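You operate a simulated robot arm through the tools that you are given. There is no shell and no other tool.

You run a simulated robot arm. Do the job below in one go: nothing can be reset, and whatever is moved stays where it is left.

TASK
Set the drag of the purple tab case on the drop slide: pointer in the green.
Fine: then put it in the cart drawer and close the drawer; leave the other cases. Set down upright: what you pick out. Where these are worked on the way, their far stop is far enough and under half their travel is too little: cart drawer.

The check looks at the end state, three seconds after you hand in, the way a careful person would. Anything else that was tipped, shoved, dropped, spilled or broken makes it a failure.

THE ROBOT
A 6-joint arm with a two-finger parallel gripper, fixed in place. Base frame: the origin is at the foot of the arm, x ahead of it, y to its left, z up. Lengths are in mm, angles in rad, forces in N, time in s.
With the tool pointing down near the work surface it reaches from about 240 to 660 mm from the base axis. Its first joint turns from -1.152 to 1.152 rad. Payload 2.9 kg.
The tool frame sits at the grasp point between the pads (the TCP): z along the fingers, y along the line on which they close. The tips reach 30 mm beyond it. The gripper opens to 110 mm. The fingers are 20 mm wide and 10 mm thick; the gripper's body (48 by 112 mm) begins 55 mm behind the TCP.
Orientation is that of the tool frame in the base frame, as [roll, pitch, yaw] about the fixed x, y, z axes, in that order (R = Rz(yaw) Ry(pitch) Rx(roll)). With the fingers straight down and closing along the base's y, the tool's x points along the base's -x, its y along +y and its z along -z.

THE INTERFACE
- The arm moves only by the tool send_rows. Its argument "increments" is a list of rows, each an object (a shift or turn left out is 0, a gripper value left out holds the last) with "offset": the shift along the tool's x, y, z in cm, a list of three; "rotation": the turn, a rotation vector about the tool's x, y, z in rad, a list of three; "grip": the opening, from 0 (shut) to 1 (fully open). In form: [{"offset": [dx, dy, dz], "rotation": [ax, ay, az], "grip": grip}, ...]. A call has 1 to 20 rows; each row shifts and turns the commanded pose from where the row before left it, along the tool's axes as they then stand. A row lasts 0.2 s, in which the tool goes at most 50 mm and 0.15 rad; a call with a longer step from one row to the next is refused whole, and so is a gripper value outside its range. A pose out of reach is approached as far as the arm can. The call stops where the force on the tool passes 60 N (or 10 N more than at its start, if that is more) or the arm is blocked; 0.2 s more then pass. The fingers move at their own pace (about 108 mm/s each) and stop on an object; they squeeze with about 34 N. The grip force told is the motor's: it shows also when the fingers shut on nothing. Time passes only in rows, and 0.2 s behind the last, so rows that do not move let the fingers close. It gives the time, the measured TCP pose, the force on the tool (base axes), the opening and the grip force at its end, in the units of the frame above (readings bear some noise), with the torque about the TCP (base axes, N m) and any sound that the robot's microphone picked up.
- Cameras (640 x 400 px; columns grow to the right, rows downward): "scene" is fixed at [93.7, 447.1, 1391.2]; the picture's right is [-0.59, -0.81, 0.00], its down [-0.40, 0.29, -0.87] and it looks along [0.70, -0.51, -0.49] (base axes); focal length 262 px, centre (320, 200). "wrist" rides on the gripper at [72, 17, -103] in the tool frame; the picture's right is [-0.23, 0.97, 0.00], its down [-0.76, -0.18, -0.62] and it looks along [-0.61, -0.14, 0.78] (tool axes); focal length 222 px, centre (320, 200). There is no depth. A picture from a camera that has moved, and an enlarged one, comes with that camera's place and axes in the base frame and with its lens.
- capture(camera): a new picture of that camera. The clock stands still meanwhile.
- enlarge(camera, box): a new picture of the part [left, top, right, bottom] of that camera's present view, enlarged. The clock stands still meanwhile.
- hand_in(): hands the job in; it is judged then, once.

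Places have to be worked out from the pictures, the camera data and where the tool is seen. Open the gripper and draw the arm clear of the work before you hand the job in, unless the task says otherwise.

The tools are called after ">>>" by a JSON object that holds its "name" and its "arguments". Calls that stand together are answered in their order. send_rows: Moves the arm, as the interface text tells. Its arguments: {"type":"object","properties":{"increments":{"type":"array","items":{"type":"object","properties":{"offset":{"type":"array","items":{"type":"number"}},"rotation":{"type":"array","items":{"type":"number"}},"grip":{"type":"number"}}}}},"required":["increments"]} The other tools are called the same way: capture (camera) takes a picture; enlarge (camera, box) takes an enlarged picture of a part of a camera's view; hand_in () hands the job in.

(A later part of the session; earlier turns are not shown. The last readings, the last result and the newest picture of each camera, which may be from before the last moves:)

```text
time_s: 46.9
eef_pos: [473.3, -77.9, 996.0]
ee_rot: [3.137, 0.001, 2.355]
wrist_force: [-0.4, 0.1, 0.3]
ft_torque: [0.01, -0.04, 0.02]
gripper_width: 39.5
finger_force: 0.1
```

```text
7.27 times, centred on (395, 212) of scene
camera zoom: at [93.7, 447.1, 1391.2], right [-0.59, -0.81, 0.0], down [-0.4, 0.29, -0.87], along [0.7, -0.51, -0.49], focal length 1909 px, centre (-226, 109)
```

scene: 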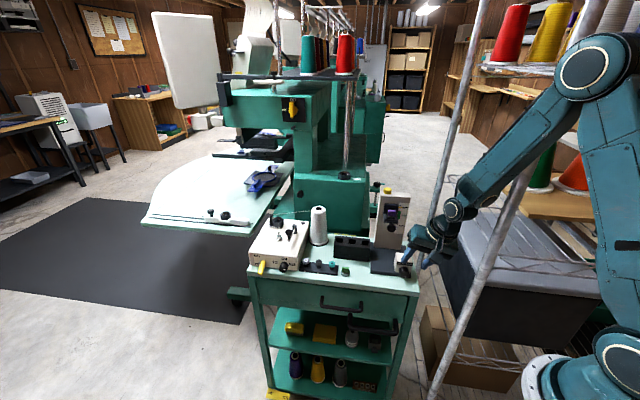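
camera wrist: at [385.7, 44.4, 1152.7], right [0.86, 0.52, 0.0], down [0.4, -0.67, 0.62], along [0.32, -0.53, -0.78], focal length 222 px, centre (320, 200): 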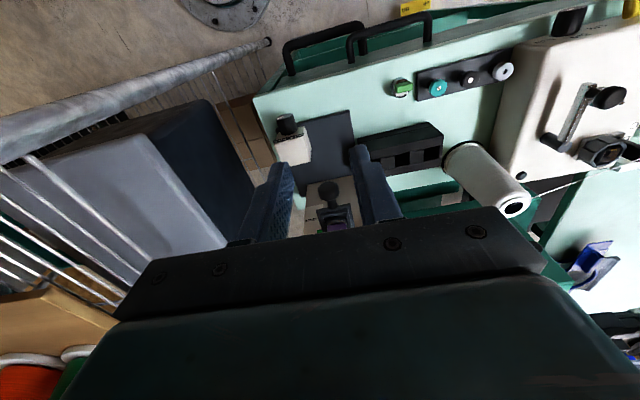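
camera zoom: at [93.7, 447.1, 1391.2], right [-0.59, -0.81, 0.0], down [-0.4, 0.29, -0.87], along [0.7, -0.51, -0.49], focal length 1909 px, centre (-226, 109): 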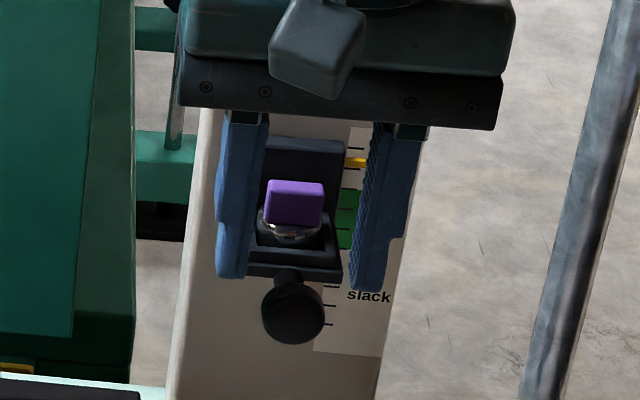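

Well aligned over the ball knob. I lower 27 mm and close on it.

>>> {"name": "send_rows", "arguments": {"increments": [{"offset": [0, -0.1, 1.4]}, {"offset": [0, 0, 1.3]}, {"offset": [0, 0, 0]}, {"grip": 0.0}, {"grip": 0.0}, {"grip": 0.0}]}}

>>> {"name": "enlarge", "arguments": {"camera": "scene", "box": [370, 185, 420, 240]}}

>>> {"name": "enlarge", "arguments": {"camera": "wrist", "box": [270, 100, 370, 200]}}

```text
time_s: 48.3
eef_pos: [471.9, -79.7, 970.0]
ee_rot: [3.138, 0.001, 2.357]
wrist_force: [3.7, 4.1, -0.9]
ft_torque: [0.08, -0.13, 0.0]
gripper_width: 22.7
finger_force: 45.5
```

```text
7.27 times, centred on (395, 212) of scene
camera zoom: at [93.9, 447.3, 1391.2], right [-0.59, -0.81, 0.0], down [-0.4, 0.29, -0.87], along [0.7, -0.51, -0.49], focal length 1909 px, centre (-226, 109)
```

zoom: 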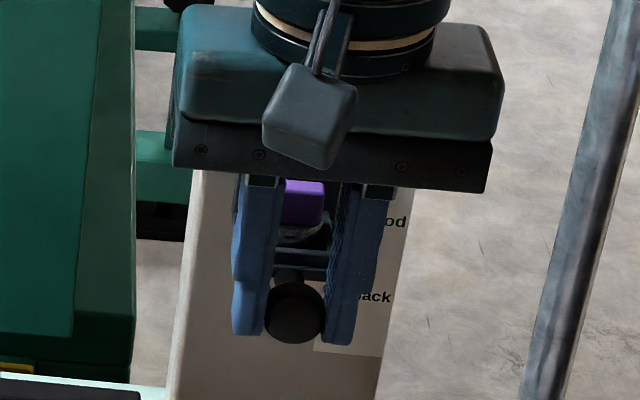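

```text
4.00 times, centred on (320, 150) of wrist
camera zoom: at [432.6, -16.1, 1071.7], right [0.85, 0.53, 0.0], down [0.41, -0.67, 0.62], along [0.33, -0.53, -0.78], focal length 888 px, centre (320, 400)
```

zoom: 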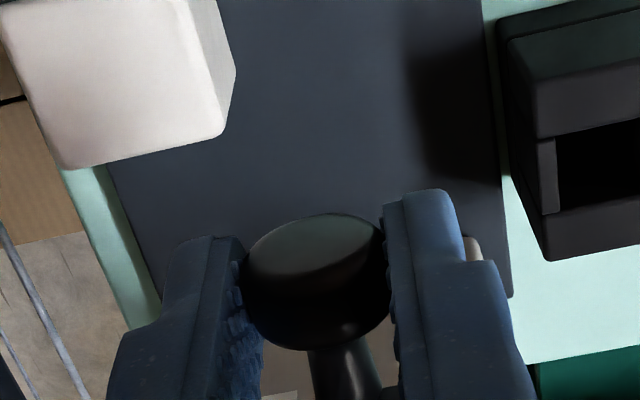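

Ball knob is gripped. I lift gently in 2 mm steps, looking for the latch click at the top.

>>> {"name": "send_rows", "arguments": {"increments": [{"offset": [0, 0, -0.2]}, {"offset": [0, 0, -0.2]}, {"offset": [0, 0, 0]}]}}

>>> {"name": "enlarge", "arguments": {"camera": "scene", "box": [370, 185, 420, 240]}}

```text
time_s: 49.1
eef_pos: [472.3, -79.2, 973.2]
ee_rot: [3.137, 0.004, 2.356]
wrist_force: [13.6, 4.8, -1.2]
ft_torque: [0.09, -0.3, 0.02]
gripper_width: 22.8
finger_force: 45.3
```

```text
7.27 times, centred on (395, 212) of scene
camera zoom: at [94.1, 447.3, 1391.1], right [-0.59, -0.81, 0.0], down [-0.4, 0.29, -0.87], along [0.7, -0.51, -0.49], focal length 1909 px, centre (-226, 109)
```

zoom: 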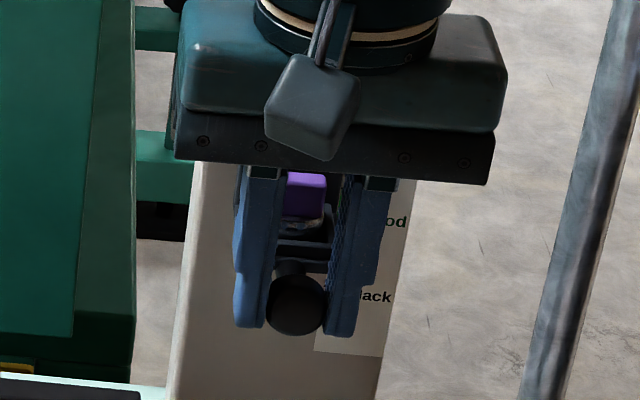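

The carriage rises with the grip. A little more upward.

>>> {"name": "send_rows", "arguments": {"increments": [{"offset": [0, 0, -0.15]}, {"offset": [0, 0, -0.15]}, {"offset": [0, 0, 0]}]}}

>>> {"name": "enlarge", "arguments": {"camera": "scene", "box": [370, 185, 420, 240]}}

```text
time_s: 49.9
eef_pos: [471.0, -79.3, 974.2]
ee_rot: [3.137, 0.002, 2.356]
wrist_force: [26.8, 4.6, -24.0]
ft_torque: [0.21, -0.34, 0.02]
gripper_width: 22.8
finger_force: 45.1
```

```text
7.27 times, centred on (395, 212) of scene
camera zoom: at [94.8, 447.2, 1391.1], right [-0.59, -0.81, 0.0], down [-0.4, 0.29, -0.87], along [0.7, -0.51, -0.5], focal length 1909 px, centre (-226, 109)
```

zoom: 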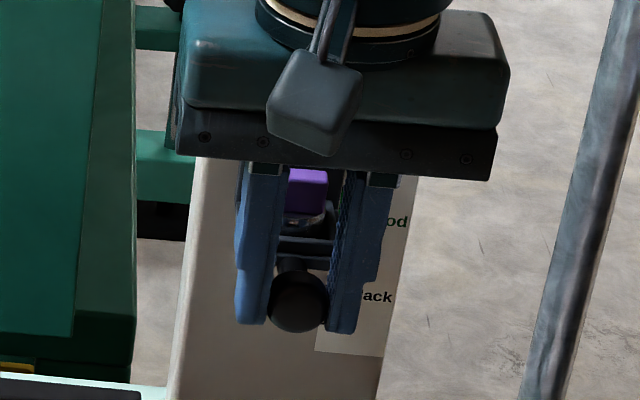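

It seems to be at the top stop (24 N upward pull), with some side load. I relieve the side load and lift 1 mm more to be sure it latches.

>>> {"name": "send_rows", "arguments": {"increments": [{"offset": [-0.15, 0.2, -0.05]}, {"offset": [0, 0, -0.1]}, {"offset": [0, 0, 0]}]}}

>>> {"name": "enlarge", "arguments": {"camera": "scene", "box": [370, 185, 420, 240]}}

```text
time_s: 50.7
eef_pos: [472.4, -80.1, 975.7]
ee_rot: [3.141, -0.002, 2.354]
wrist_force: [7.7, 4.3, -33.8]
ft_torque: [-0.18, -0.4, -0.05]
gripper_width: 22.8
finger_force: 45.2
```

```text
7.27 times, centred on (395, 212) of scene
camera zoom: at [94.5, 447.2, 1391.2], right [-0.59, -0.81, 0.0], down [-0.4, 0.29, -0.87], along [0.7, -0.51, -0.49], focal length 1909 px, centre (-226, 109)
```

zoom: 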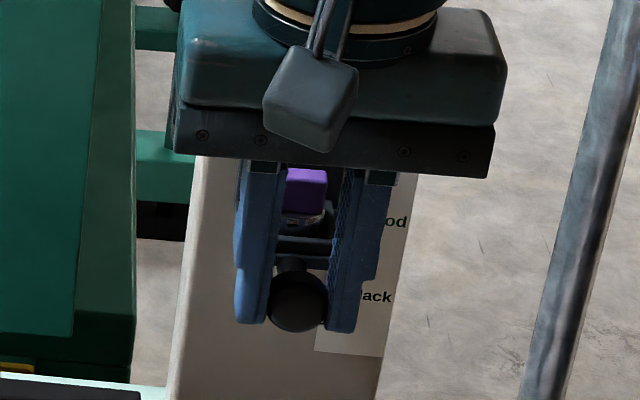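

It is against the top stop. I ease off the lift and open the fingers, then rise clear and see whether the carriage stays latched.

>>> {"name": "send_rows", "arguments": {"increments": [{"offset": [0, 0, 0.2]}, {"offset": [0, 0, 0], "grip": 0.36}, {"offset": [0, 0, 0], "grip": 0.36}, {"offset": [0, 0, -3.0]}, {"offset": [0, 0, -4.0]}, {"offset": [0, 0, -4.0]}, {"offset": [0, 0, 0]}]}}

>>> {"name": "enlarge", "arguments": {"camera": "scene", "box": [365, 180, 415, 235]}}

>>> {"name": "enlarge", "arguments": {"camera": "wrist", "box": [270, 100, 370, 200]}}

```text
time_s: 52.3
eef_pos: [471.5, -80.0, 1084.1]
ee_rot: [3.139, 0.003, 2.355]
wrist_force: [-1.1, 0.0, -0.1]
ft_torque: [-0.02, -0.01, 0.01]
gripper_width: 39.6
finger_force: 0.1
```

```text
7.27 times, centred on (390, 208) of scene
camera zoom: at [93.7, 447.1, 1391.2], right [-0.59, -0.81, 0.0], down [-0.4, 0.29, -0.87], along [0.7, -0.51, -0.49], focal length 1909 px, centre (-189, 146)
```

zoom: 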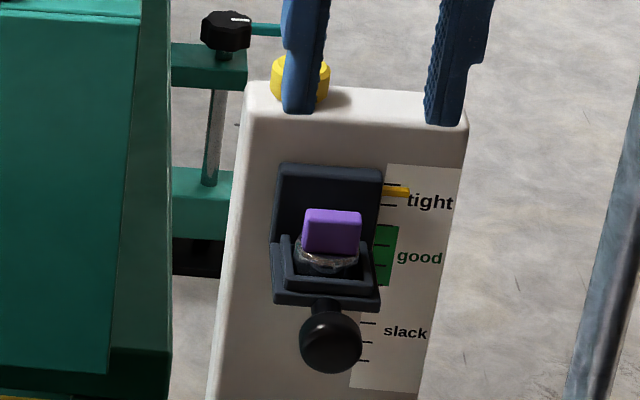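

```text
4.00 times, centred on (320, 150) of wrist
camera zoom: at [432.9, -16.3, 1186.8], right [0.85, 0.53, 0.0], down [0.41, -0.67, 0.62], along [0.33, -0.53, -0.78], focal length 888 px, centre (320, 400)
```

zoom: 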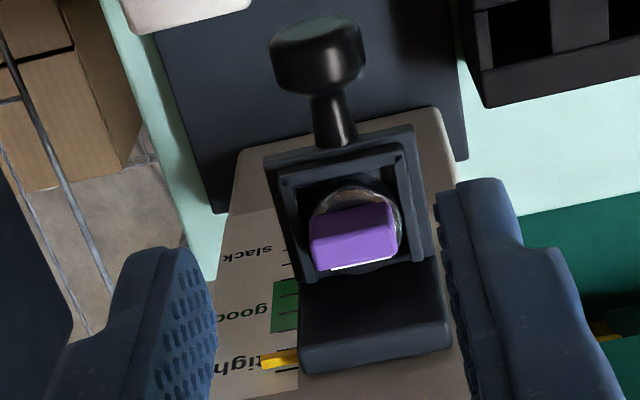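

The carriage stays latched at the top (pointer back at its start). I close the fingers, move over the yellow button again and press it.

>>> {"name": "send_rows", "arguments": {"increments": [{"offset": [-4.2, 0.79, -0.5], "grip": 0.0}, {"offset": [-4.2, 0.79, 0], "grip": 0.0}, {"offset": [0, 0, 0]}, {"offset": [0, 0, 1.5]}, {"offset": [0, 0, 0.8]}, {"offset": [0, 0, 0.4]}, {"offset": [0, 0, 0.3]}, {"offset": [0, 0, 0.2]}, {"offset": [0, 0, 0.15]}, {"offset": [0, 0, 0]}]}}

>>> {"name": "enlarge", "arguments": {"camera": "scene", "box": [365, 180, 415, 235]}}

```text
time_s: 54.5
eef_pos: [543.4, -128.0, 1056.7]
ee_rot: [3.139, 0.003, 2.357]
wrist_force: [0.1, 1.3, 1.7]
ft_torque: [0.06, -0.03, 0.03]
gripper_width: 0.0
finger_force: 34.2
```

```text
7.27 times, centred on (390, 208) of scene
camera zoom: at [93.7, 447.2, 1391.2], right [-0.59, -0.81, 0.0], down [-0.4, 0.29, -0.87], along [0.7, -0.51, -0.49], focal length 1909 px, centre (-189, 146)
```

zoom: 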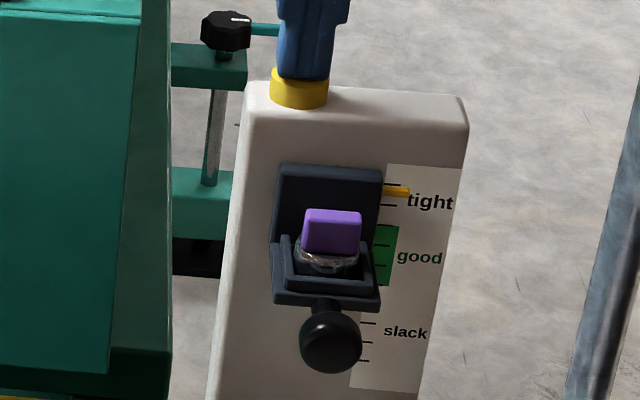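

Tips are on the button; I press the last few millimetres, then lift off and watch the pointer settle.

>>> {"name": "send_rows", "arguments": {"increments": [{"offset": [0, 0, 0.15]}, {"offset": [0, 0, 0.15]}, {"offset": [0, 0, 0]}, {"offset": [0, 0, -1.5]}, {"offset": [0, 0, -2.0]}, {"offset": [0, 0, 0]}, {"offset": [0, 0, 0]}, {"offset": [0, 0, 0]}]}}

>>> {"name": "enlarge", "arguments": {"camera": "scene", "box": [365, 180, 415, 235]}}

```text
time_s: 56.3
eef_pos: [542.1, -127.0, 1089.4]
ee_rot: [3.138, 0.004, 2.355]
wrist_force: [0.3, -0.3, -0.3]
ft_torque: [0.03, -0.03, 0.0]
gripper_width: 0.0
finger_force: 33.7
heard: click
```

```text
7.27 times, centred on (390, 208) of scene
camera zoom: at [93.7, 447.1, 1391.2], right [-0.59, -0.81, 0.0], down [-0.4, 0.29, -0.87], along [0.7, -0.51, -0.49], focal length 1909 px, centre (-189, 146)
```

zoom: 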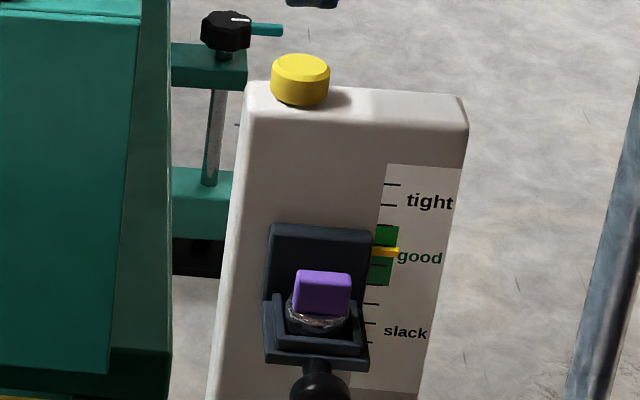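

The carriage dropped and the pointer now rests in the middle of the green. I zoom in to confirm it is still there.

>>> {"name": "enlarge", "arguments": {"camera": "scene", "box": [380, 195, 410, 235]}}

>>> {"name": "enlarge", "arguments": {"camera": "scene", "box": [385, 245, 420, 285]}}

```text
10.00 times, centred on (395, 215) of scene
camera zoom: at [93.7, 447.1, 1391.2], right [-0.59, -0.81, 0.0], down [-0.4, 0.29, -0.87], along [0.7, -0.51, -0.49], focal length 2625 px, centre (-430, 50)
```

zoom: 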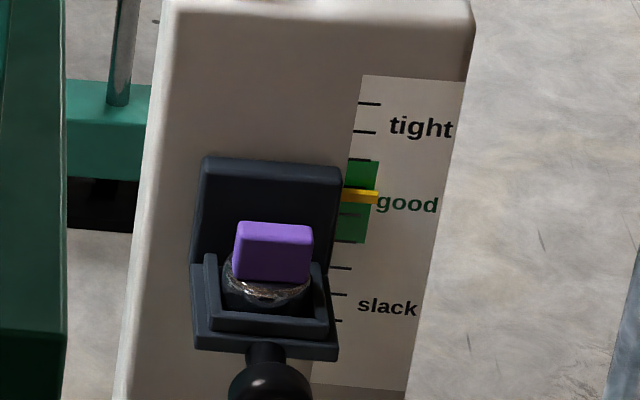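

```text
10.00 times, centred on (402, 265) of scene
camera zoom: at [93.7, 447.1, 1391.2], right [-0.59, -0.81, 0.0], down [-0.4, 0.29, -0.87], along [0.7, -0.51, -0.49], focal length 2625 px, centre (-505, -450)
```

zoom: 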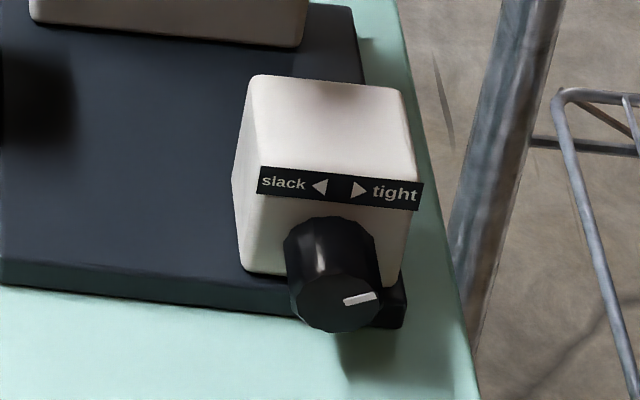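

Pointer is well inside the green (160–242 band, pointer at 197). Next I open the drawer before moving the case: I rise, travel over the cart front, turn the gripper 90° (closing across the handle bar) and come down for a close look at the drawer handle.

>>> {"name": "send_rows", "arguments": {"increments": [{"offset": [0, 0, -4.0]}, {"offset": [4.2, 2.2, 0], "rotation": [0, 0, -0.1428]}, {"offset": [4.0, 2.4, 0], "rotation": [0, 0, -0.1428]}, {"offset": [3.6, 3.0, 0], "rotation": [0, 0, -0.1428]}, {"offset": [3.2, 3.4, 0], "rotation": [0, 0, -0.1428]}, {"rotation": [0, 0, -0.1428]}, {"rotation": [0, 0, -0.1428]}, {"rotation": [0, 0, -0.1428]}, {"rotation": [0, 0, -0.1428]}, {"rotation": [0, 0, -0.1428]}, {"rotation": [0, 0, -0.1428]}, {"rotation": [0, 0, -0.1428]}, {"offset": [0, 0, 0]}]}}

>>> {"name": "capture", "arguments": {"camera": "wrist"}}

>>> {"name": "capture", "arguments": {"camera": "scene"}}

```text
time_s: 59.1
eef_pos: [475.4, 47.4, 1128.1]
ee_rot: [-3.14, 0.003, -2.356]
wrist_force: [0.5, 0.5, -0.3]
ft_torque: [0.01, -0.03, 0.03]
gripper_width: 0.0
finger_force: 33.6
```

```text
taken
camera wrist: at [411.3, 7.9, 1230.6], right [-0.53, 0.85, 0.0], down [0.66, 0.41, 0.63], along [0.53, 0.33, -0.78], focal length 222 px, centre (320, 200)
```

wrist: 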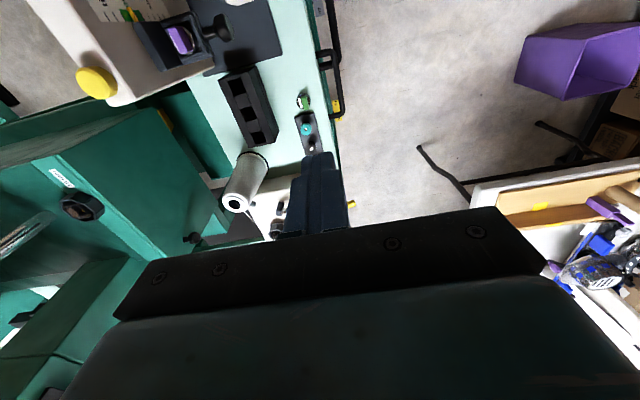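

```text
taken
```

scene: 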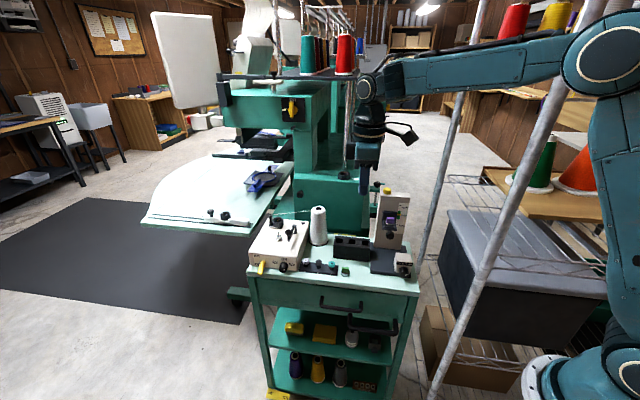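

The pose is reached. I move out over the handle and descend to about 130 mm above table level for a closer view.

>>> {"name": "send_rows", "arguments": {"increments": [{"offset": [-1.57, 1.8, 0]}, {"offset": [-1.57, 1.8, 0]}, {"offset": [0, 0, 4.2]}, {"offset": [0, 0, 4.2]}, {"offset": [0, 0, 4.2]}, {"offset": [0, 0, 4.2]}, {"offset": [0, 0, 3.0]}, {"offset": [0, 0, 0]}]}}

>>> {"name": "capture", "arguments": {"camera": "wrist"}}

>>> {"name": "enlarge", "arguments": {"camera": "scene", "box": [290, 230, 420, 340]}}

```text
time_s: 60.9
eef_pos: [473.9, 95.2, 933.3]
ee_rot: [-3.139, 0.002, -2.358]
wrist_force: [-0.2, -0.1, -0.3]
ft_torque: [-0.02, -0.02, 0.01]
gripper_width: 0.1
finger_force: 33.7
```

```text
taken
camera wrist: at [409.5, 55.8, 1035.2], right [-0.53, 0.85, 0.0], down [0.66, 0.41, 0.63], along [0.53, 0.33, -0.78], focal length 222 px, centre (320, 200)
```

wrist: 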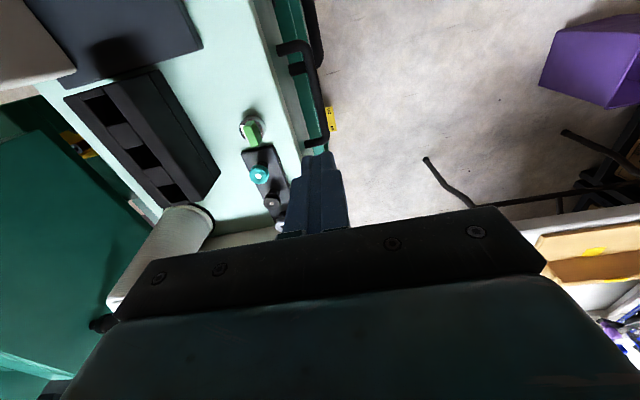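

```text
3.64 times, centred on (355, 285) of scene
camera zoom: at [93.7, 447.1, 1391.2], right [-0.59, -0.81, 0.0], down [-0.4, 0.29, -0.87], along [0.7, -0.51, -0.49], focal length 954 px, centre (193, -109)
```

zoom: 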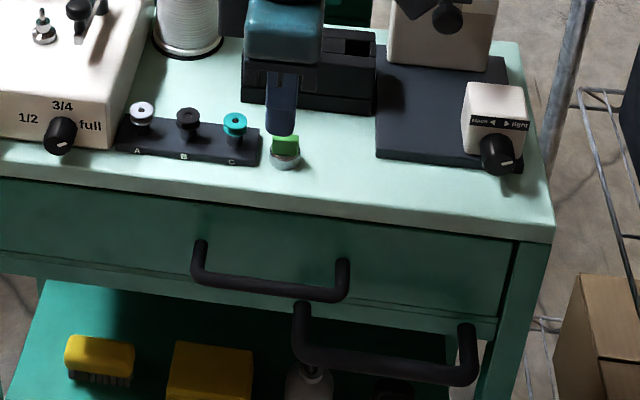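

I enlarge the handle in the wrist view.

>>> {"name": "enlarge", "arguments": {"camera": "wrist", "box": [240, 0, 380, 160]}}

```text
2.50 times, centred on (310, 80) of wrist
camera zoom: at [409.5, 55.8, 1035.2], right [-0.53, 0.85, 0.0], down [0.66, 0.41, 0.63], along [0.53, 0.33, -0.78], focal length 555 px, centre (345, 500)
```

zoom: 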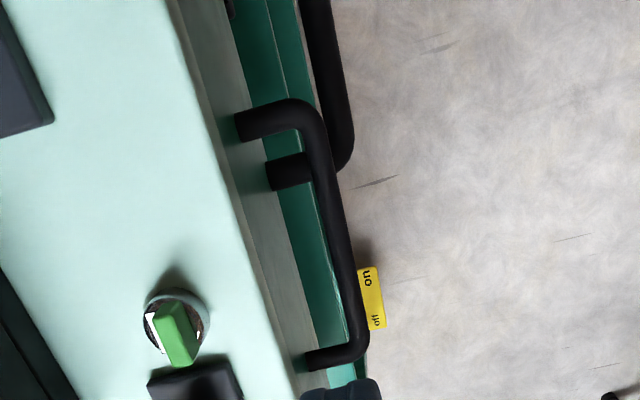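

Handle bar is about (473,91,731), ~36 mm out from the table edge, so a symmetric vertical grip would bring the gripper body onto the table. Instead I'll hook it: fingers opened wide, one finger behind the bar. I move outward, open, and descend part-way.

>>> {"name": "send_rows", "arguments": {"increments": [{"offset": [0, 0, -1.0], "grip": 0.91}, {"offset": [0.18, 1.8, 0], "grip": 0.91}, {"offset": [0.18, 1.8, 0]}, {"offset": [0, 0, 0]}, {"offset": [0, 0, 4.0]}, {"offset": [0, 0, 4.0]}, {"offset": [0, 0, 3.5]}, {"offset": [0, 0, 0]}]}}

>>> {"name": "enlarge", "arguments": {"camera": "wrist", "box": [200, 0, 420, 200]}}

>>> {"name": "enlarge", "arguments": {"camera": "scene", "box": [290, 230, 420, 340]}}

```text
time_s: 62.7
eef_pos: [445.2, 117.8, 824.7]
ee_rot: [-3.14, 0.004, -2.358]
wrist_force: [-0.4, 0.8, 0.3]
ft_torque: [0.02, 0.04, 0.01]
gripper_width: 100.1
finger_force: 0.1
```

```text
2.00 times, centred on (310, 100) of wrist
camera zoom: at [382.0, 78.7, 927.4], right [-0.53, 0.85, 0.0], down [0.66, 0.41, 0.63], along [0.53, 0.33, -0.78], focal length 444 px, centre (340, 400)
```

zoom: 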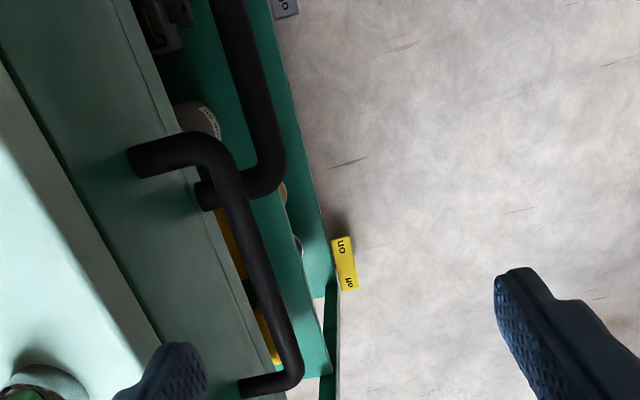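

```text
3.64 times, centred on (355, 285) of scene
camera zoom: at [93.7, 447.1, 1391.2], right [-0.59, -0.81, 0.0], down [-0.4, 0.29, -0.87], along [0.7, -0.51, -0.49], focal length 954 px, centre (193, -109)
```

zoom: 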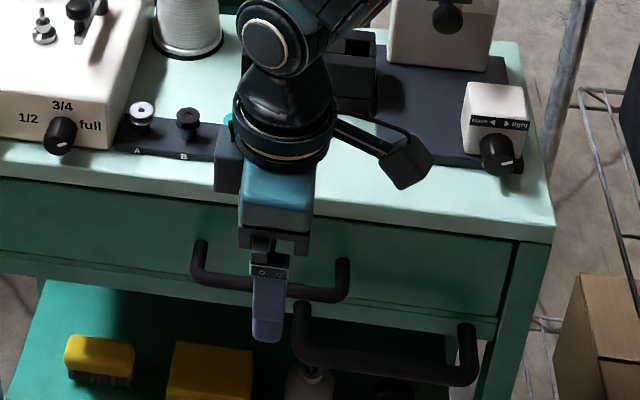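

The bar sits ~41 mm and the drawer front ~3 mm out, and my inner finger is at ~20 mm: right in the gap. I descend 45 mm and check.

>>> {"name": "send_rows", "arguments": {"increments": [{"offset": [0, 0, 2.0]}, {"offset": [0, 0, 1.5]}, {"offset": [0, 0, 1.0]}, {"offset": [0, 0, 0]}]}}

>>> {"name": "enlarge", "arguments": {"camera": "wrist", "box": [200, 0, 420, 200]}}

>>> {"name": "enlarge", "arguments": {"camera": "scene", "box": [300, 240, 400, 330]}}

```text
time_s: 63.7
eef_pos: [445.7, 117.9, 780.8]
ee_rot: [-3.139, 0.005, -2.359]
wrist_force: [-0.5, 0.2, -0.3]
ft_torque: [0.03, -0.01, 0.04]
gripper_width: 100.2
finger_force: 0.1
```

```text
2.00 times, centred on (310, 100) of wrist
camera zoom: at [382.3, 78.8, 881.9], right [-0.53, 0.85, 0.0], down [0.66, 0.41, 0.63], along [0.53, 0.33, -0.78], focal length 444 px, centre (340, 400)
```

zoom: 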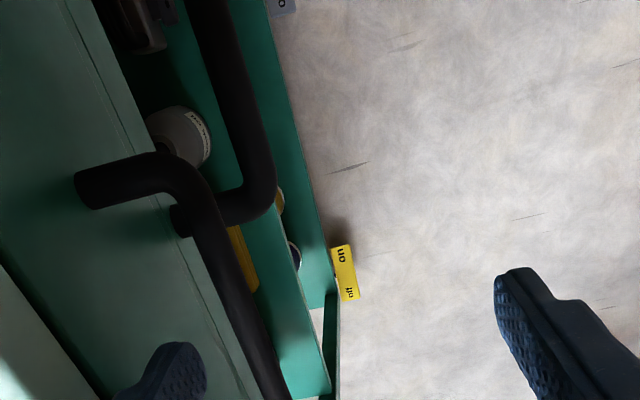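

```text
4.44 times, centred on (350, 285) of scene
camera zoom: at [93.7, 447.1, 1391.2], right [-0.59, -0.81, 0.0], down [-0.4, 0.29, -0.87], along [0.7, -0.51, -0.49], focal length 1167 px, centre (187, -178)
```

zoom: 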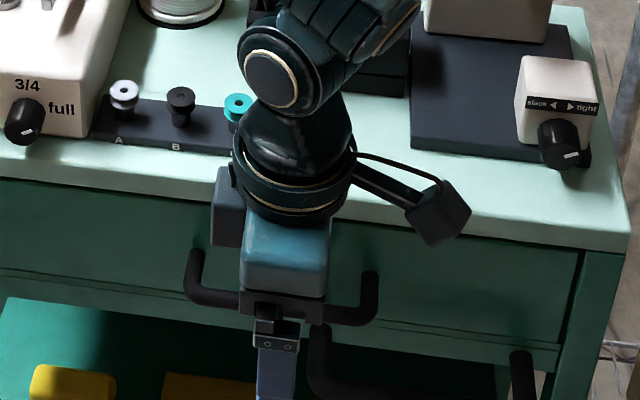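

The finger is lined up in the gap. I go down the last 32 mm so the finger reaches below the bar.

>>> {"name": "send_rows", "arguments": {"increments": [{"offset": [0, 0, 1.2]}, {"offset": [0, 0, 1.2]}, {"offset": [0, 0, 0.8]}, {"offset": [0, 0, 0]}]}}

>>> {"name": "enlarge", "arguments": {"camera": "wrist", "box": [200, 50, 420, 200]}}

>>> {"name": "enlarge", "arguments": {"camera": "scene", "box": [300, 240, 400, 340]}}

```text
time_s: 64.7
eef_pos: [446.7, 117.4, 747.9]
ee_rot: [-3.142, 0.003, -2.359]
wrist_force: [-0.4, 0.0, -0.2]
ft_torque: [0.03, 0.05, 0.04]
gripper_width: 100.3
finger_force: 0.1
```

```text
2.67 times, centred on (310, 125) of wrist
camera zoom: at [382.9, 78.5, 850.3], right [-0.53, 0.85, 0.0], down [0.66, 0.41, 0.63], along [0.53, 0.33, -0.78], focal length 592 px, centre (347, 400)
```

zoom: 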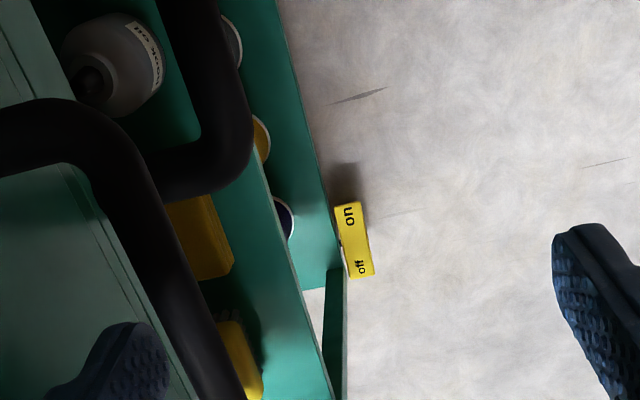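

```text
4.00 times, centred on (350, 290) of scene
camera zoom: at [93.7, 447.1, 1391.2], right [-0.59, -0.81, 0.0], down [-0.4, 0.29, -0.87], along [0.7, -0.51, -0.49], focal length 1050 px, centre (200, -160)
```

zoom: 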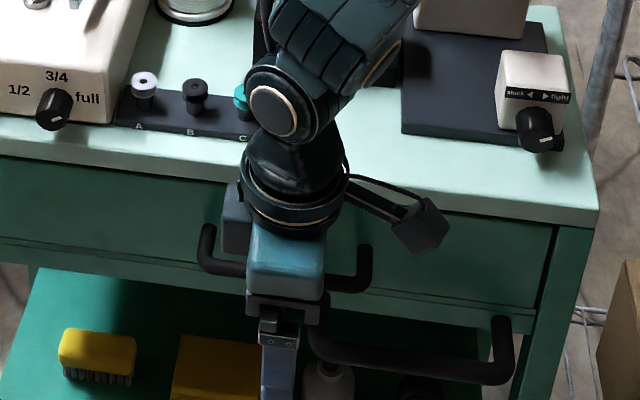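

The finger tip is behind and just below the bar. I pull outward (tool +y) 25 mm gently and look at the force.

>>> {"name": "send_rows", "arguments": {"increments": [{"offset": [0, 0.8, 0]}, {"offset": [0, 0.5, 0]}, {"offset": [0, 0.5, 0]}, {"offset": [0, 0.7, 0]}, {"offset": [0, 0, 0]}]}}

>>> {"name": "enlarge", "arguments": {"camera": "scene", "box": [290, 240, 410, 340]}}

```text
time_s: 65.9
eef_pos: [428.3, 135.1, 747.3]
ee_rot: [-3.141, 0.003, -2.358]
wrist_force: [2.2, -0.4, -0.2]
ft_torque: [-0.04, -0.04, -0.01]
gripper_width: 101.0
finger_force: 1.4
```

```text
4.00 times, centred on (350, 290) of scene
camera zoom: at [93.7, 447.1, 1391.2], right [-0.59, -0.81, 0.0], down [-0.4, 0.29, -0.87], along [0.7, -0.51, -0.49], focal length 1050 px, centre (200, -160)
```

zoom: 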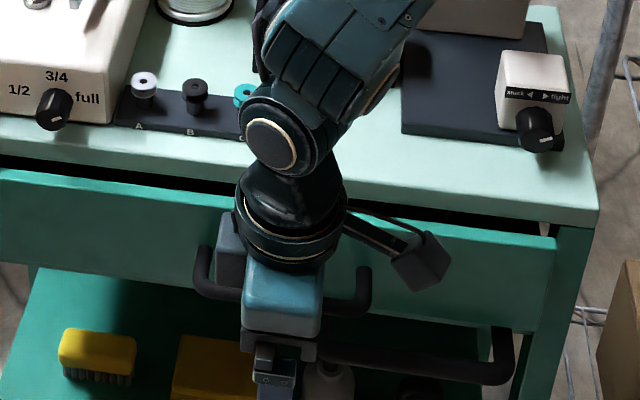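

The drawer is opening easily and the cart stays put. I keep pulling 100 mm.

>>> {"name": "send_rows", "arguments": {"increments": [{"offset": [0, 2.0, 0]}, {"offset": [0, 2.5, 0]}, {"offset": [0, 2.5, 0]}, {"offset": [0, 2.0, 0]}, {"offset": [0, 1.0, 0]}, {"offset": [0, 0, 0]}]}}

>>> {"name": "enlarge", "arguments": {"camera": "scene", "box": [260, 230, 430, 360]}}

```text
time_s: 67.3
eef_pos: [357.4, 207.2, 747.0]
ee_rot: [-3.14, 0.002, -2.357]
wrist_force: [1.4, 0.0, -0.1]
ft_torque: [0.02, 0.05, 0.05]
gripper_width: 100.8
finger_force: 0.9
```

```text
3.08 times, centred on (345, 295) of scene
camera zoom: at [93.7, 447.1, 1391.2], right [-0.59, -0.81, 0.0], down [-0.4, 0.29, -0.87], along [0.7, -0.51, -0.49], focal length 808 px, centre (243, -92)
```

zoom: 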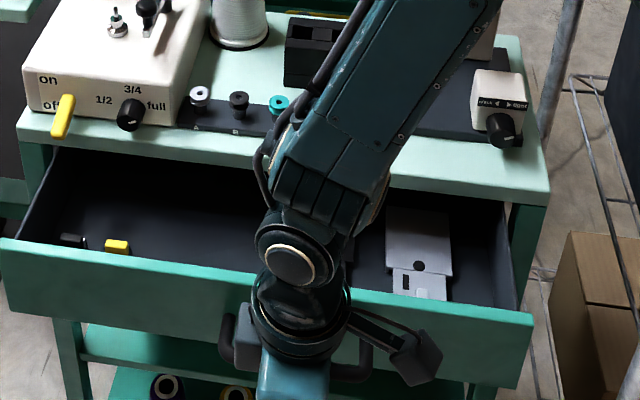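

Drawer out ~115 mm; inside are a yellow item, a dark item and a white plate. I keep pulling carefully toward its stop.

>>> {"name": "send_rows", "arguments": {"increments": [{"offset": [0, 2.0, 0]}, {"offset": [0, 2.5, 0]}, {"offset": [0, 2.0, 0]}, {"offset": [0, 1.5, 0]}, {"offset": [0, 0, 0]}]}}

>>> {"name": "enlarge", "arguments": {"camera": "scene", "box": [240, 220, 430, 370]}}

```text
time_s: 68.1
eef_pos: [320.5, 244.3, 746.9]
ee_rot: [-3.106, 0.007, -2.374]
wrist_force: [10.5, -9.7, -2.5]
ft_torque: [-0.09, -0.2, 0.19]
gripper_width: 107.1
finger_force: 6.7
stopped in row 4: the force on the tool passed its limit at 73 N (the readings are from after the stop); the commanded pose is now the measured one
```

```text
2.67 times, centred on (335, 295) of scene
camera zoom: at [94.0, 447.0, 1391.3], right [-0.59, -0.81, 0.0], down [-0.4, 0.29, -0.87], along [0.7, -0.51, -0.49], focal length 700 px, centre (280, -53)
```

zoom: 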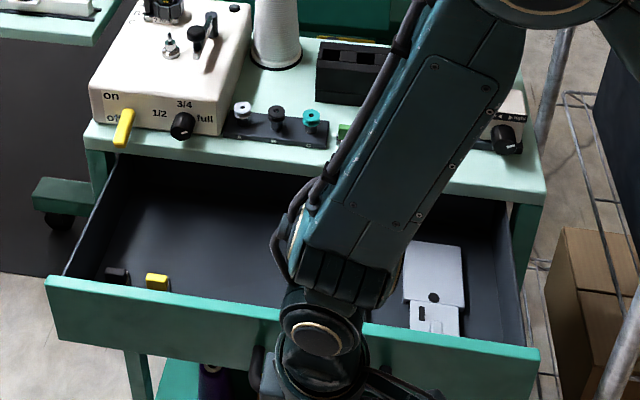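

The drawer is at its far stop (~165 mm out). I unhook by moving 10 mm back inward, rise clear, and straighten the small tilt.

>>> {"name": "send_rows", "arguments": {"increments": [{"offset": [0, -0.5, 0]}, {"offset": [0, -0.5, 0]}, {"offset": [0, 0, -2.0]}, {"offset": [0, 0, -4.0]}, {"offset": [0, 0, -4.0], "rotation": [-0.035, 0.007, -0.018]}, {"offset": [0, 0, -4.0]}, {"offset": [0, 0, -4.0]}, {"offset": [0, 0, -4.0]}, {"offset": [0, 0, -4.0]}, {"offset": [0, 0, 0]}]}}

>>> {"name": "capture", "arguments": {"camera": "scene"}}

>>> {"name": "capture", "arguments": {"camera": "wrist"}}

```text
time_s: 70.3
eef_pos: [323.7, 239.9, 1009.9]
ee_rot: [3.138, -0.001, -2.353]
wrist_force: [0.2, -0.5, -0.2]
ft_torque: [0.0, 0.03, -0.01]
gripper_width: 100.2
finger_force: 0.0
```

```text
taken
```

scene: 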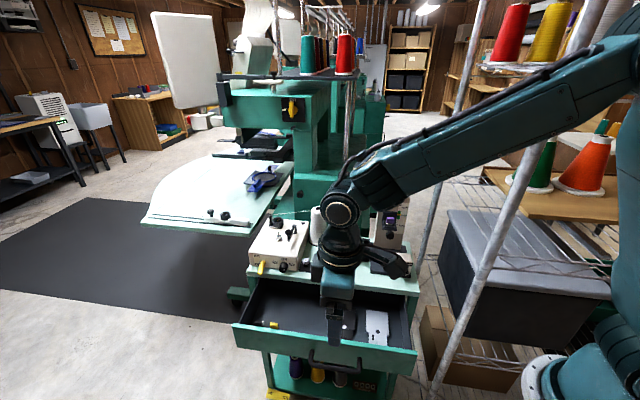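

```text
taken
camera wrist: at [262.0, 201.2, 1112.9], right [-0.53, 0.85, 0.0], down [0.66, 0.41, 0.62], along [0.53, 0.33, -0.78], focal length 222 px, centre (320, 200)
```

wrist: 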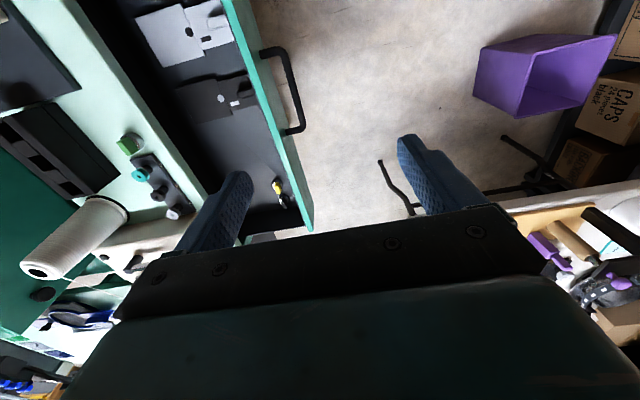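

The drawer is open and the cart hasn't shifted. I look closer at the drawer contents to choose a free spot.

>>> {"name": "enlarge", "arguments": {"camera": "wrist", "box": [100, 0, 340, 240]}}

>>> {"name": "enlarge", "arguments": {"camera": "scene", "box": [230, 250, 430, 375]}}

```text
1.67 times, centred on (220, 120) of wrist
camera zoom: at [262.0, 201.2, 1112.9], right [-0.53, 0.85, 0.0], down [0.66, 0.41, 0.62], along [0.53, 0.33, -0.78], focal length 370 px, centre (487, 333)
```

zoom: 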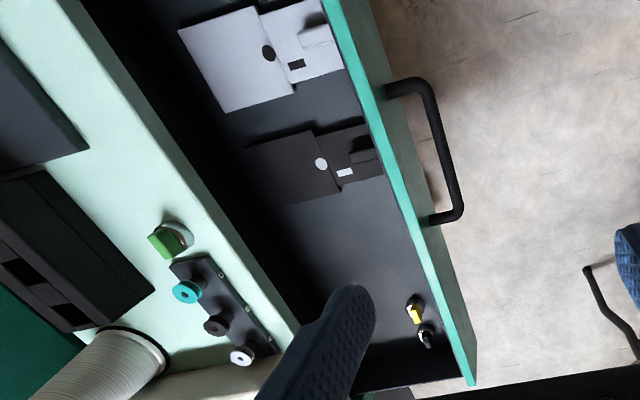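

```text
3.20 times, centred on (330, 312) of scene
camera zoom: at [93.7, 447.1, 1391.2], right [-0.59, -0.81, 0.0], down [-0.4, 0.29, -0.87], along [0.7, -0.51, -0.49], focal length 840 px, centre (288, -160)
```

zoom: 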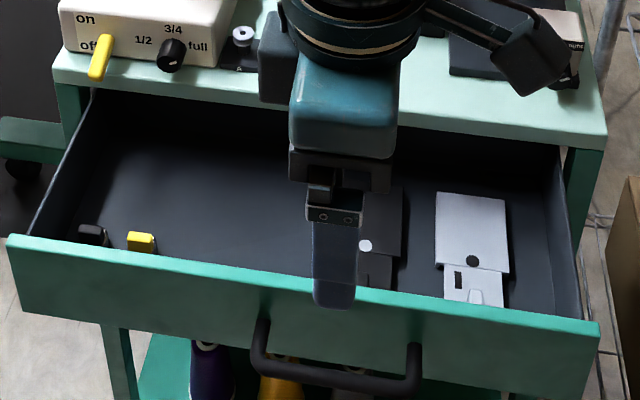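

The small yellow and dark things at the left are other cases, standing upright; there's free floor around e1≈310 mm between the black plate and them. Now I go back for the purple case: rise, turn the gripper back 90°.

>>> {"name": "send_rows", "arguments": {"increments": [{"offset": [0, 0, -4.5], "grip": 0.36}, {"offset": [0, 0, -4.5], "rotation": [0, 0, 0.1431]}, {"rotation": [0, 0, 0.1431]}, {"rotation": [0, 0, 0.1431]}, {"rotation": [0, 0, 0.1431]}, {"rotation": [0, 0, 0.1431]}, {"rotation": [0, 0, 0.1431]}, {"rotation": [0, 0, 0.1431]}, {"rotation": [0, 0, 0.1431]}, {"rotation": [0, 0, 0.1431]}, {"rotation": [0, 0, 0.1431]}, {"rotation": [0, 0, 0.1431]}, {"offset": [0, 0, 0]}]}}

>>> {"name": "capture", "arguments": {"camera": "scene"}}

```text
time_s: 73.1
eef_pos: [322.1, 240.6, 1097.6]
ee_rot: [3.141, -0.003, 2.354]
wrist_force: [0.6, -0.1, -0.4]
ft_torque: [0.02, 0.02, 0.01]
gripper_width: 39.6
finger_force: 0.0
```

```text
taken
```

scene: 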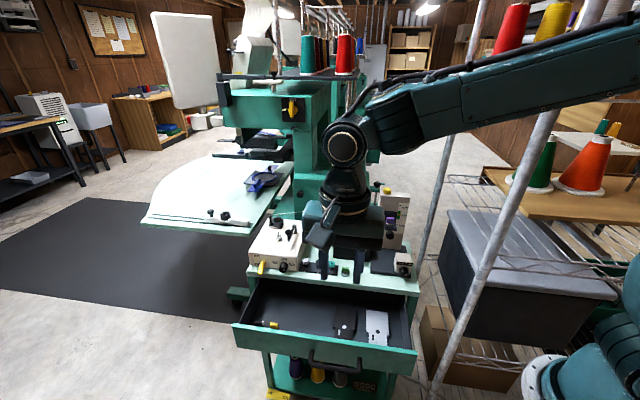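

I travel over to above the purple case in the carriage and view it.

>>> {"name": "send_rows", "arguments": {"increments": [{"offset": [-4.08, -1.32, 0]}, {"offset": [-4.08, -1.32, 0]}, {"offset": [-4.08, -1.32, 0]}, {"offset": [-4.08, -1.32, 0]}, {"offset": [-4.08, -1.32, 0]}, {"offset": [-4.08, -1.32, 0]}, {"offset": [-4.08, -1.32, 0]}, {"offset": [-4.08, -1.32, 0]}, {"offset": [-4.08, -1.32, 0]}, {"offset": [0, 0, 0]}]}}

>>> {"name": "enlarge", "arguments": {"camera": "wrist", "box": [270, 70, 370, 190]}}

>>> {"name": "enlarge", "arguments": {"camera": "scene", "box": [365, 180, 415, 235]}}

```text
time_s: 75.3
eef_pos: [497.2, -104.4, 1096.1]
ee_rot: [3.141, -0.004, 2.355]
wrist_force: [0.0, 0.1, 0.6]
ft_torque: [-0.04, 0.02, -0.03]
gripper_width: 39.7
finger_force: 0.0
```

```text
3.33 times, centred on (320, 130) of wrist
camera zoom: at [457.8, -42.2, 1198.5], right [0.85, 0.53, 0.0], down [0.42, -0.67, 0.62], along [0.33, -0.53, -0.78], focal length 740 px, centre (320, 433)
```

zoom: 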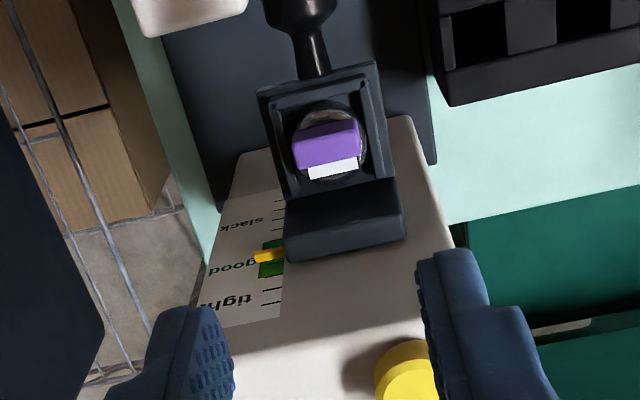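

```text
7.27 times, centred on (390, 208) of scene
camera zoom: at [93.8, 447.1, 1391.2], right [-0.59, -0.81, 0.0], down [-0.4, 0.29, -0.87], along [0.7, -0.51, -0.49], focal length 1909 px, centre (-189, 146)
```

zoom: 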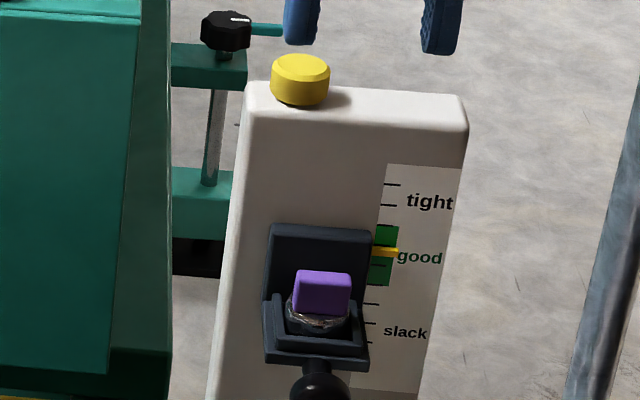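

Pointer still in the green. The case is under the gripper as before; I descend to just above the tab.

>>> {"name": "send_rows", "arguments": {"increments": [{"offset": [0, 0.12, 3.0]}, {"offset": [0, 0, 3.0]}, {"offset": [0, 0, 2.5]}, {"offset": [0, 0, 0]}]}}

>>> {"name": "enlarge", "arguments": {"camera": "wrist", "box": [270, 90, 370, 190]}}

>>> {"name": "enlarge", "arguments": {"camera": "scene", "box": [370, 190, 410, 235]}}

```text
time_s: 76.3
eef_pos: [498.2, -101.1, 1011.7]
ee_rot: [3.141, -0.003, 2.356]
wrist_force: [0.1, -1.2, -0.1]
ft_torque: [-0.01, 0.0, 0.02]
gripper_width: 39.7
finger_force: 0.1
```

```text
4.00 times, centred on (320, 140) of wrist
camera zoom: at [460.0, -39.1, 1113.1], right [0.85, 0.53, 0.0], down [0.41, -0.67, 0.62], along [0.33, -0.53, -0.78], focal length 888 px, centre (320, 440)
```

zoom: 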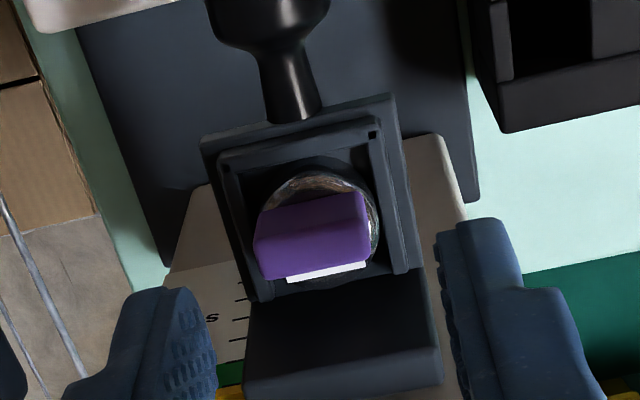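

```text
8.89 times, centred on (390, 212) of scene
camera zoom: at [93.7, 447.1, 1391.2], right [-0.59, -0.81, 0.0], down [-0.4, 0.29, -0.87], along [0.7, -0.51, -0.49], focal length 2333 px, centre (-302, 89)
```

zoom: 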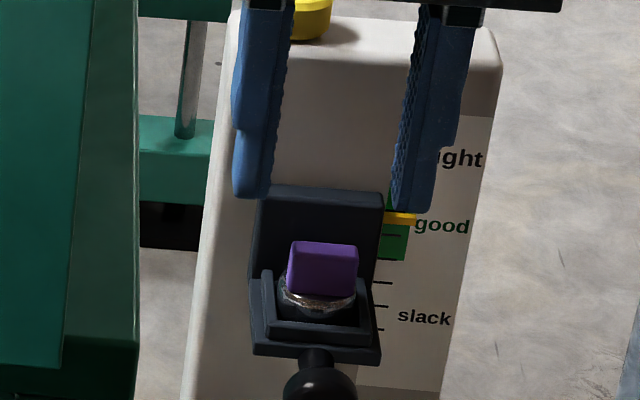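

The fingers straddle the tab; small corrections (−1.6 mm along the edge, +1 mm inward), then down to grip height.

>>> {"name": "send_rows", "arguments": {"increments": [{"offset": [-0.1, -0.16, 0]}, {"offset": [0, 0, 1.2]}, {"offset": [0, 0, 1.2]}, {"offset": [0, 0, 0.9]}, {"offset": [0, 0, 0]}]}}

>>> {"name": "enlarge", "arguments": {"camera": "wrist", "box": [270, 90, 370, 190]}}

>>> {"name": "enlarge", "arguments": {"camera": "scene", "box": [370, 195, 410, 235]}}

```text
time_s: 77.5
eef_pos: [499.1, -104.0, 977.1]
ee_rot: [-3.141, -0.004, 2.354]
wrist_force: [-0.3, -0.9, -0.4]
ft_torque: [-0.03, -0.01, -0.01]
gripper_width: 39.6
finger_force: 0.1
```

```text
4.00 times, centred on (320, 140) of wrist
camera zoom: at [460.1, -40.7, 1080.3], right [0.85, 0.53, 0.0], down [0.41, -0.67, 0.62], along [0.33, -0.53, -0.78], focal length 888 px, centre (320, 440)
```

zoom: 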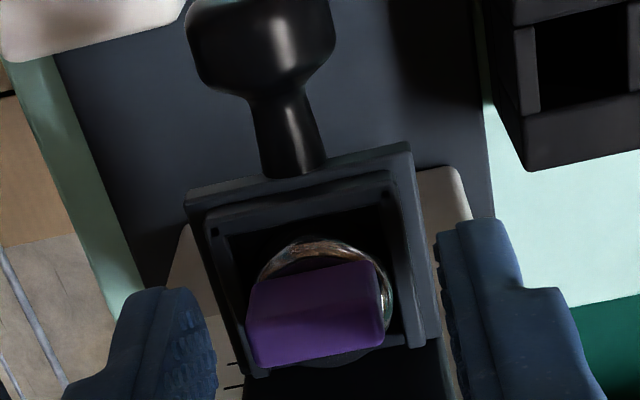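

```text
10.00 times, centred on (390, 215) of scene
camera zoom: at [93.7, 447.1, 1391.2], right [-0.59, -0.81, 0.0], down [-0.4, 0.29, -0.87], along [0.7, -0.51, -0.49], focal length 2625 px, centre (-380, 50)
```

zoom: 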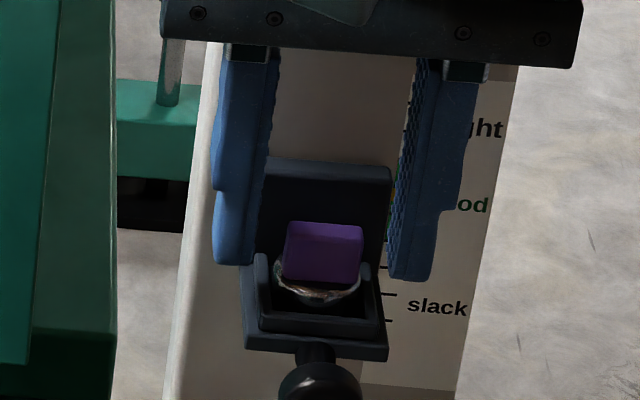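

Height is right; a last 1.2 mm centring, then I close on the tab.

>>> {"name": "send_rows", "arguments": {"increments": [{"offset": [0, -0.12, 0]}, {"grip": 0.0}, {"grip": 0.0}, {"grip": 0.0}, {"grip": 0.0}]}}

>>> {"name": "enlarge", "arguments": {"camera": "scene", "box": [370, 195, 410, 235]}}

```text
time_s: 78.7
eef_pos: [497.5, -104.5, 977.2]
ee_rot: [3.139, -0.002, 2.357]
wrist_force: [1.7, 2.0, -0.5]
ft_torque: [0.06, -0.04, 0.02]
gripper_width: 20.1
finger_force: 33.8
```

```text
10.00 times, centred on (390, 215) of scene
camera zoom: at [93.8, 447.2, 1391.2], right [-0.59, -0.81, 0.0], down [-0.4, 0.29, -0.87], along [0.7, -0.51, -0.49], focal length 2625 px, centre (-380, 50)
```

zoom: 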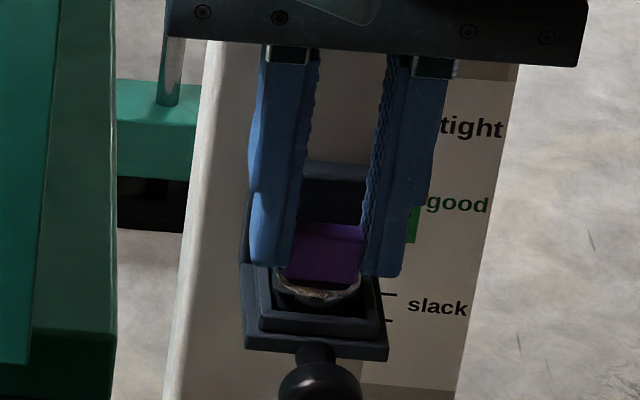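

Tab gripped (20.1 mm). I lift straight up slowly and check the carriage and pointer.

>>> {"name": "send_rows", "arguments": {"increments": [{"offset": [0, 0, -0.5]}, {"offset": [0, 0, -0.7]}, {"offset": [0, 0, -1.2]}, {"offset": [0, 0, -2.0]}, {"offset": [0, 0, -3.0]}, {"offset": [0, 0, -3.5]}, {"offset": [0, 0, -3.0]}, {"offset": [0, 0, 0]}]}}

>>> {"name": "enlarge", "arguments": {"camera": "scene", "box": [360, 165, 420, 240]}}

>>> {"name": "enlarge", "arguments": {"camera": "wrist", "box": [270, 70, 370, 190]}}

```text
time_s: 80.5
eef_pos: [497.2, -104.2, 1118.1]
ee_rot: [3.141, -0.004, 2.358]
wrist_force: [-0.5, 0.1, 0.9]
ft_torque: [0.05, 0.03, 0.01]
gripper_width: 20.1
finger_force: 34.3
```

```text
5.33 times, centred on (390, 202) of scene
camera zoom: at [93.7, 447.1, 1391.2], right [-0.59, -0.81, 0.0], down [-0.4, 0.29, -0.87], along [0.7, -0.51, -0.49], focal length 1400 px, centre (-53, 187)
```

zoom: 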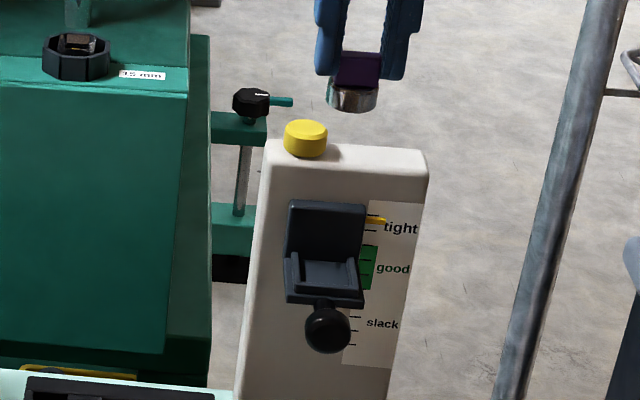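

```text
3.33 times, centred on (320, 130) of wrist
camera zoom: at [458.8, -40.9, 1220.4], right [0.85, 0.53, 0.0], down [0.41, -0.67, 0.62], along [0.33, -0.53, -0.78], focal length 740 px, centre (320, 433)
```

zoom: 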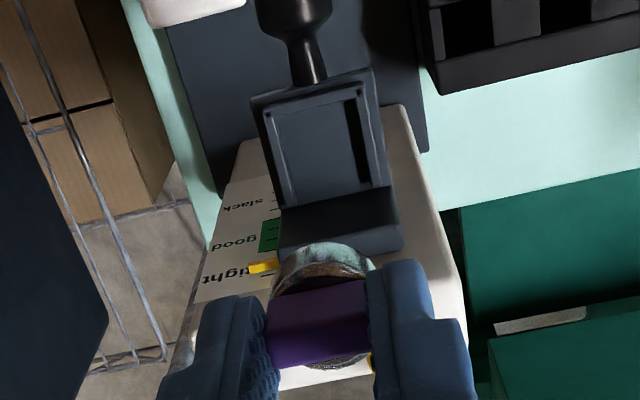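

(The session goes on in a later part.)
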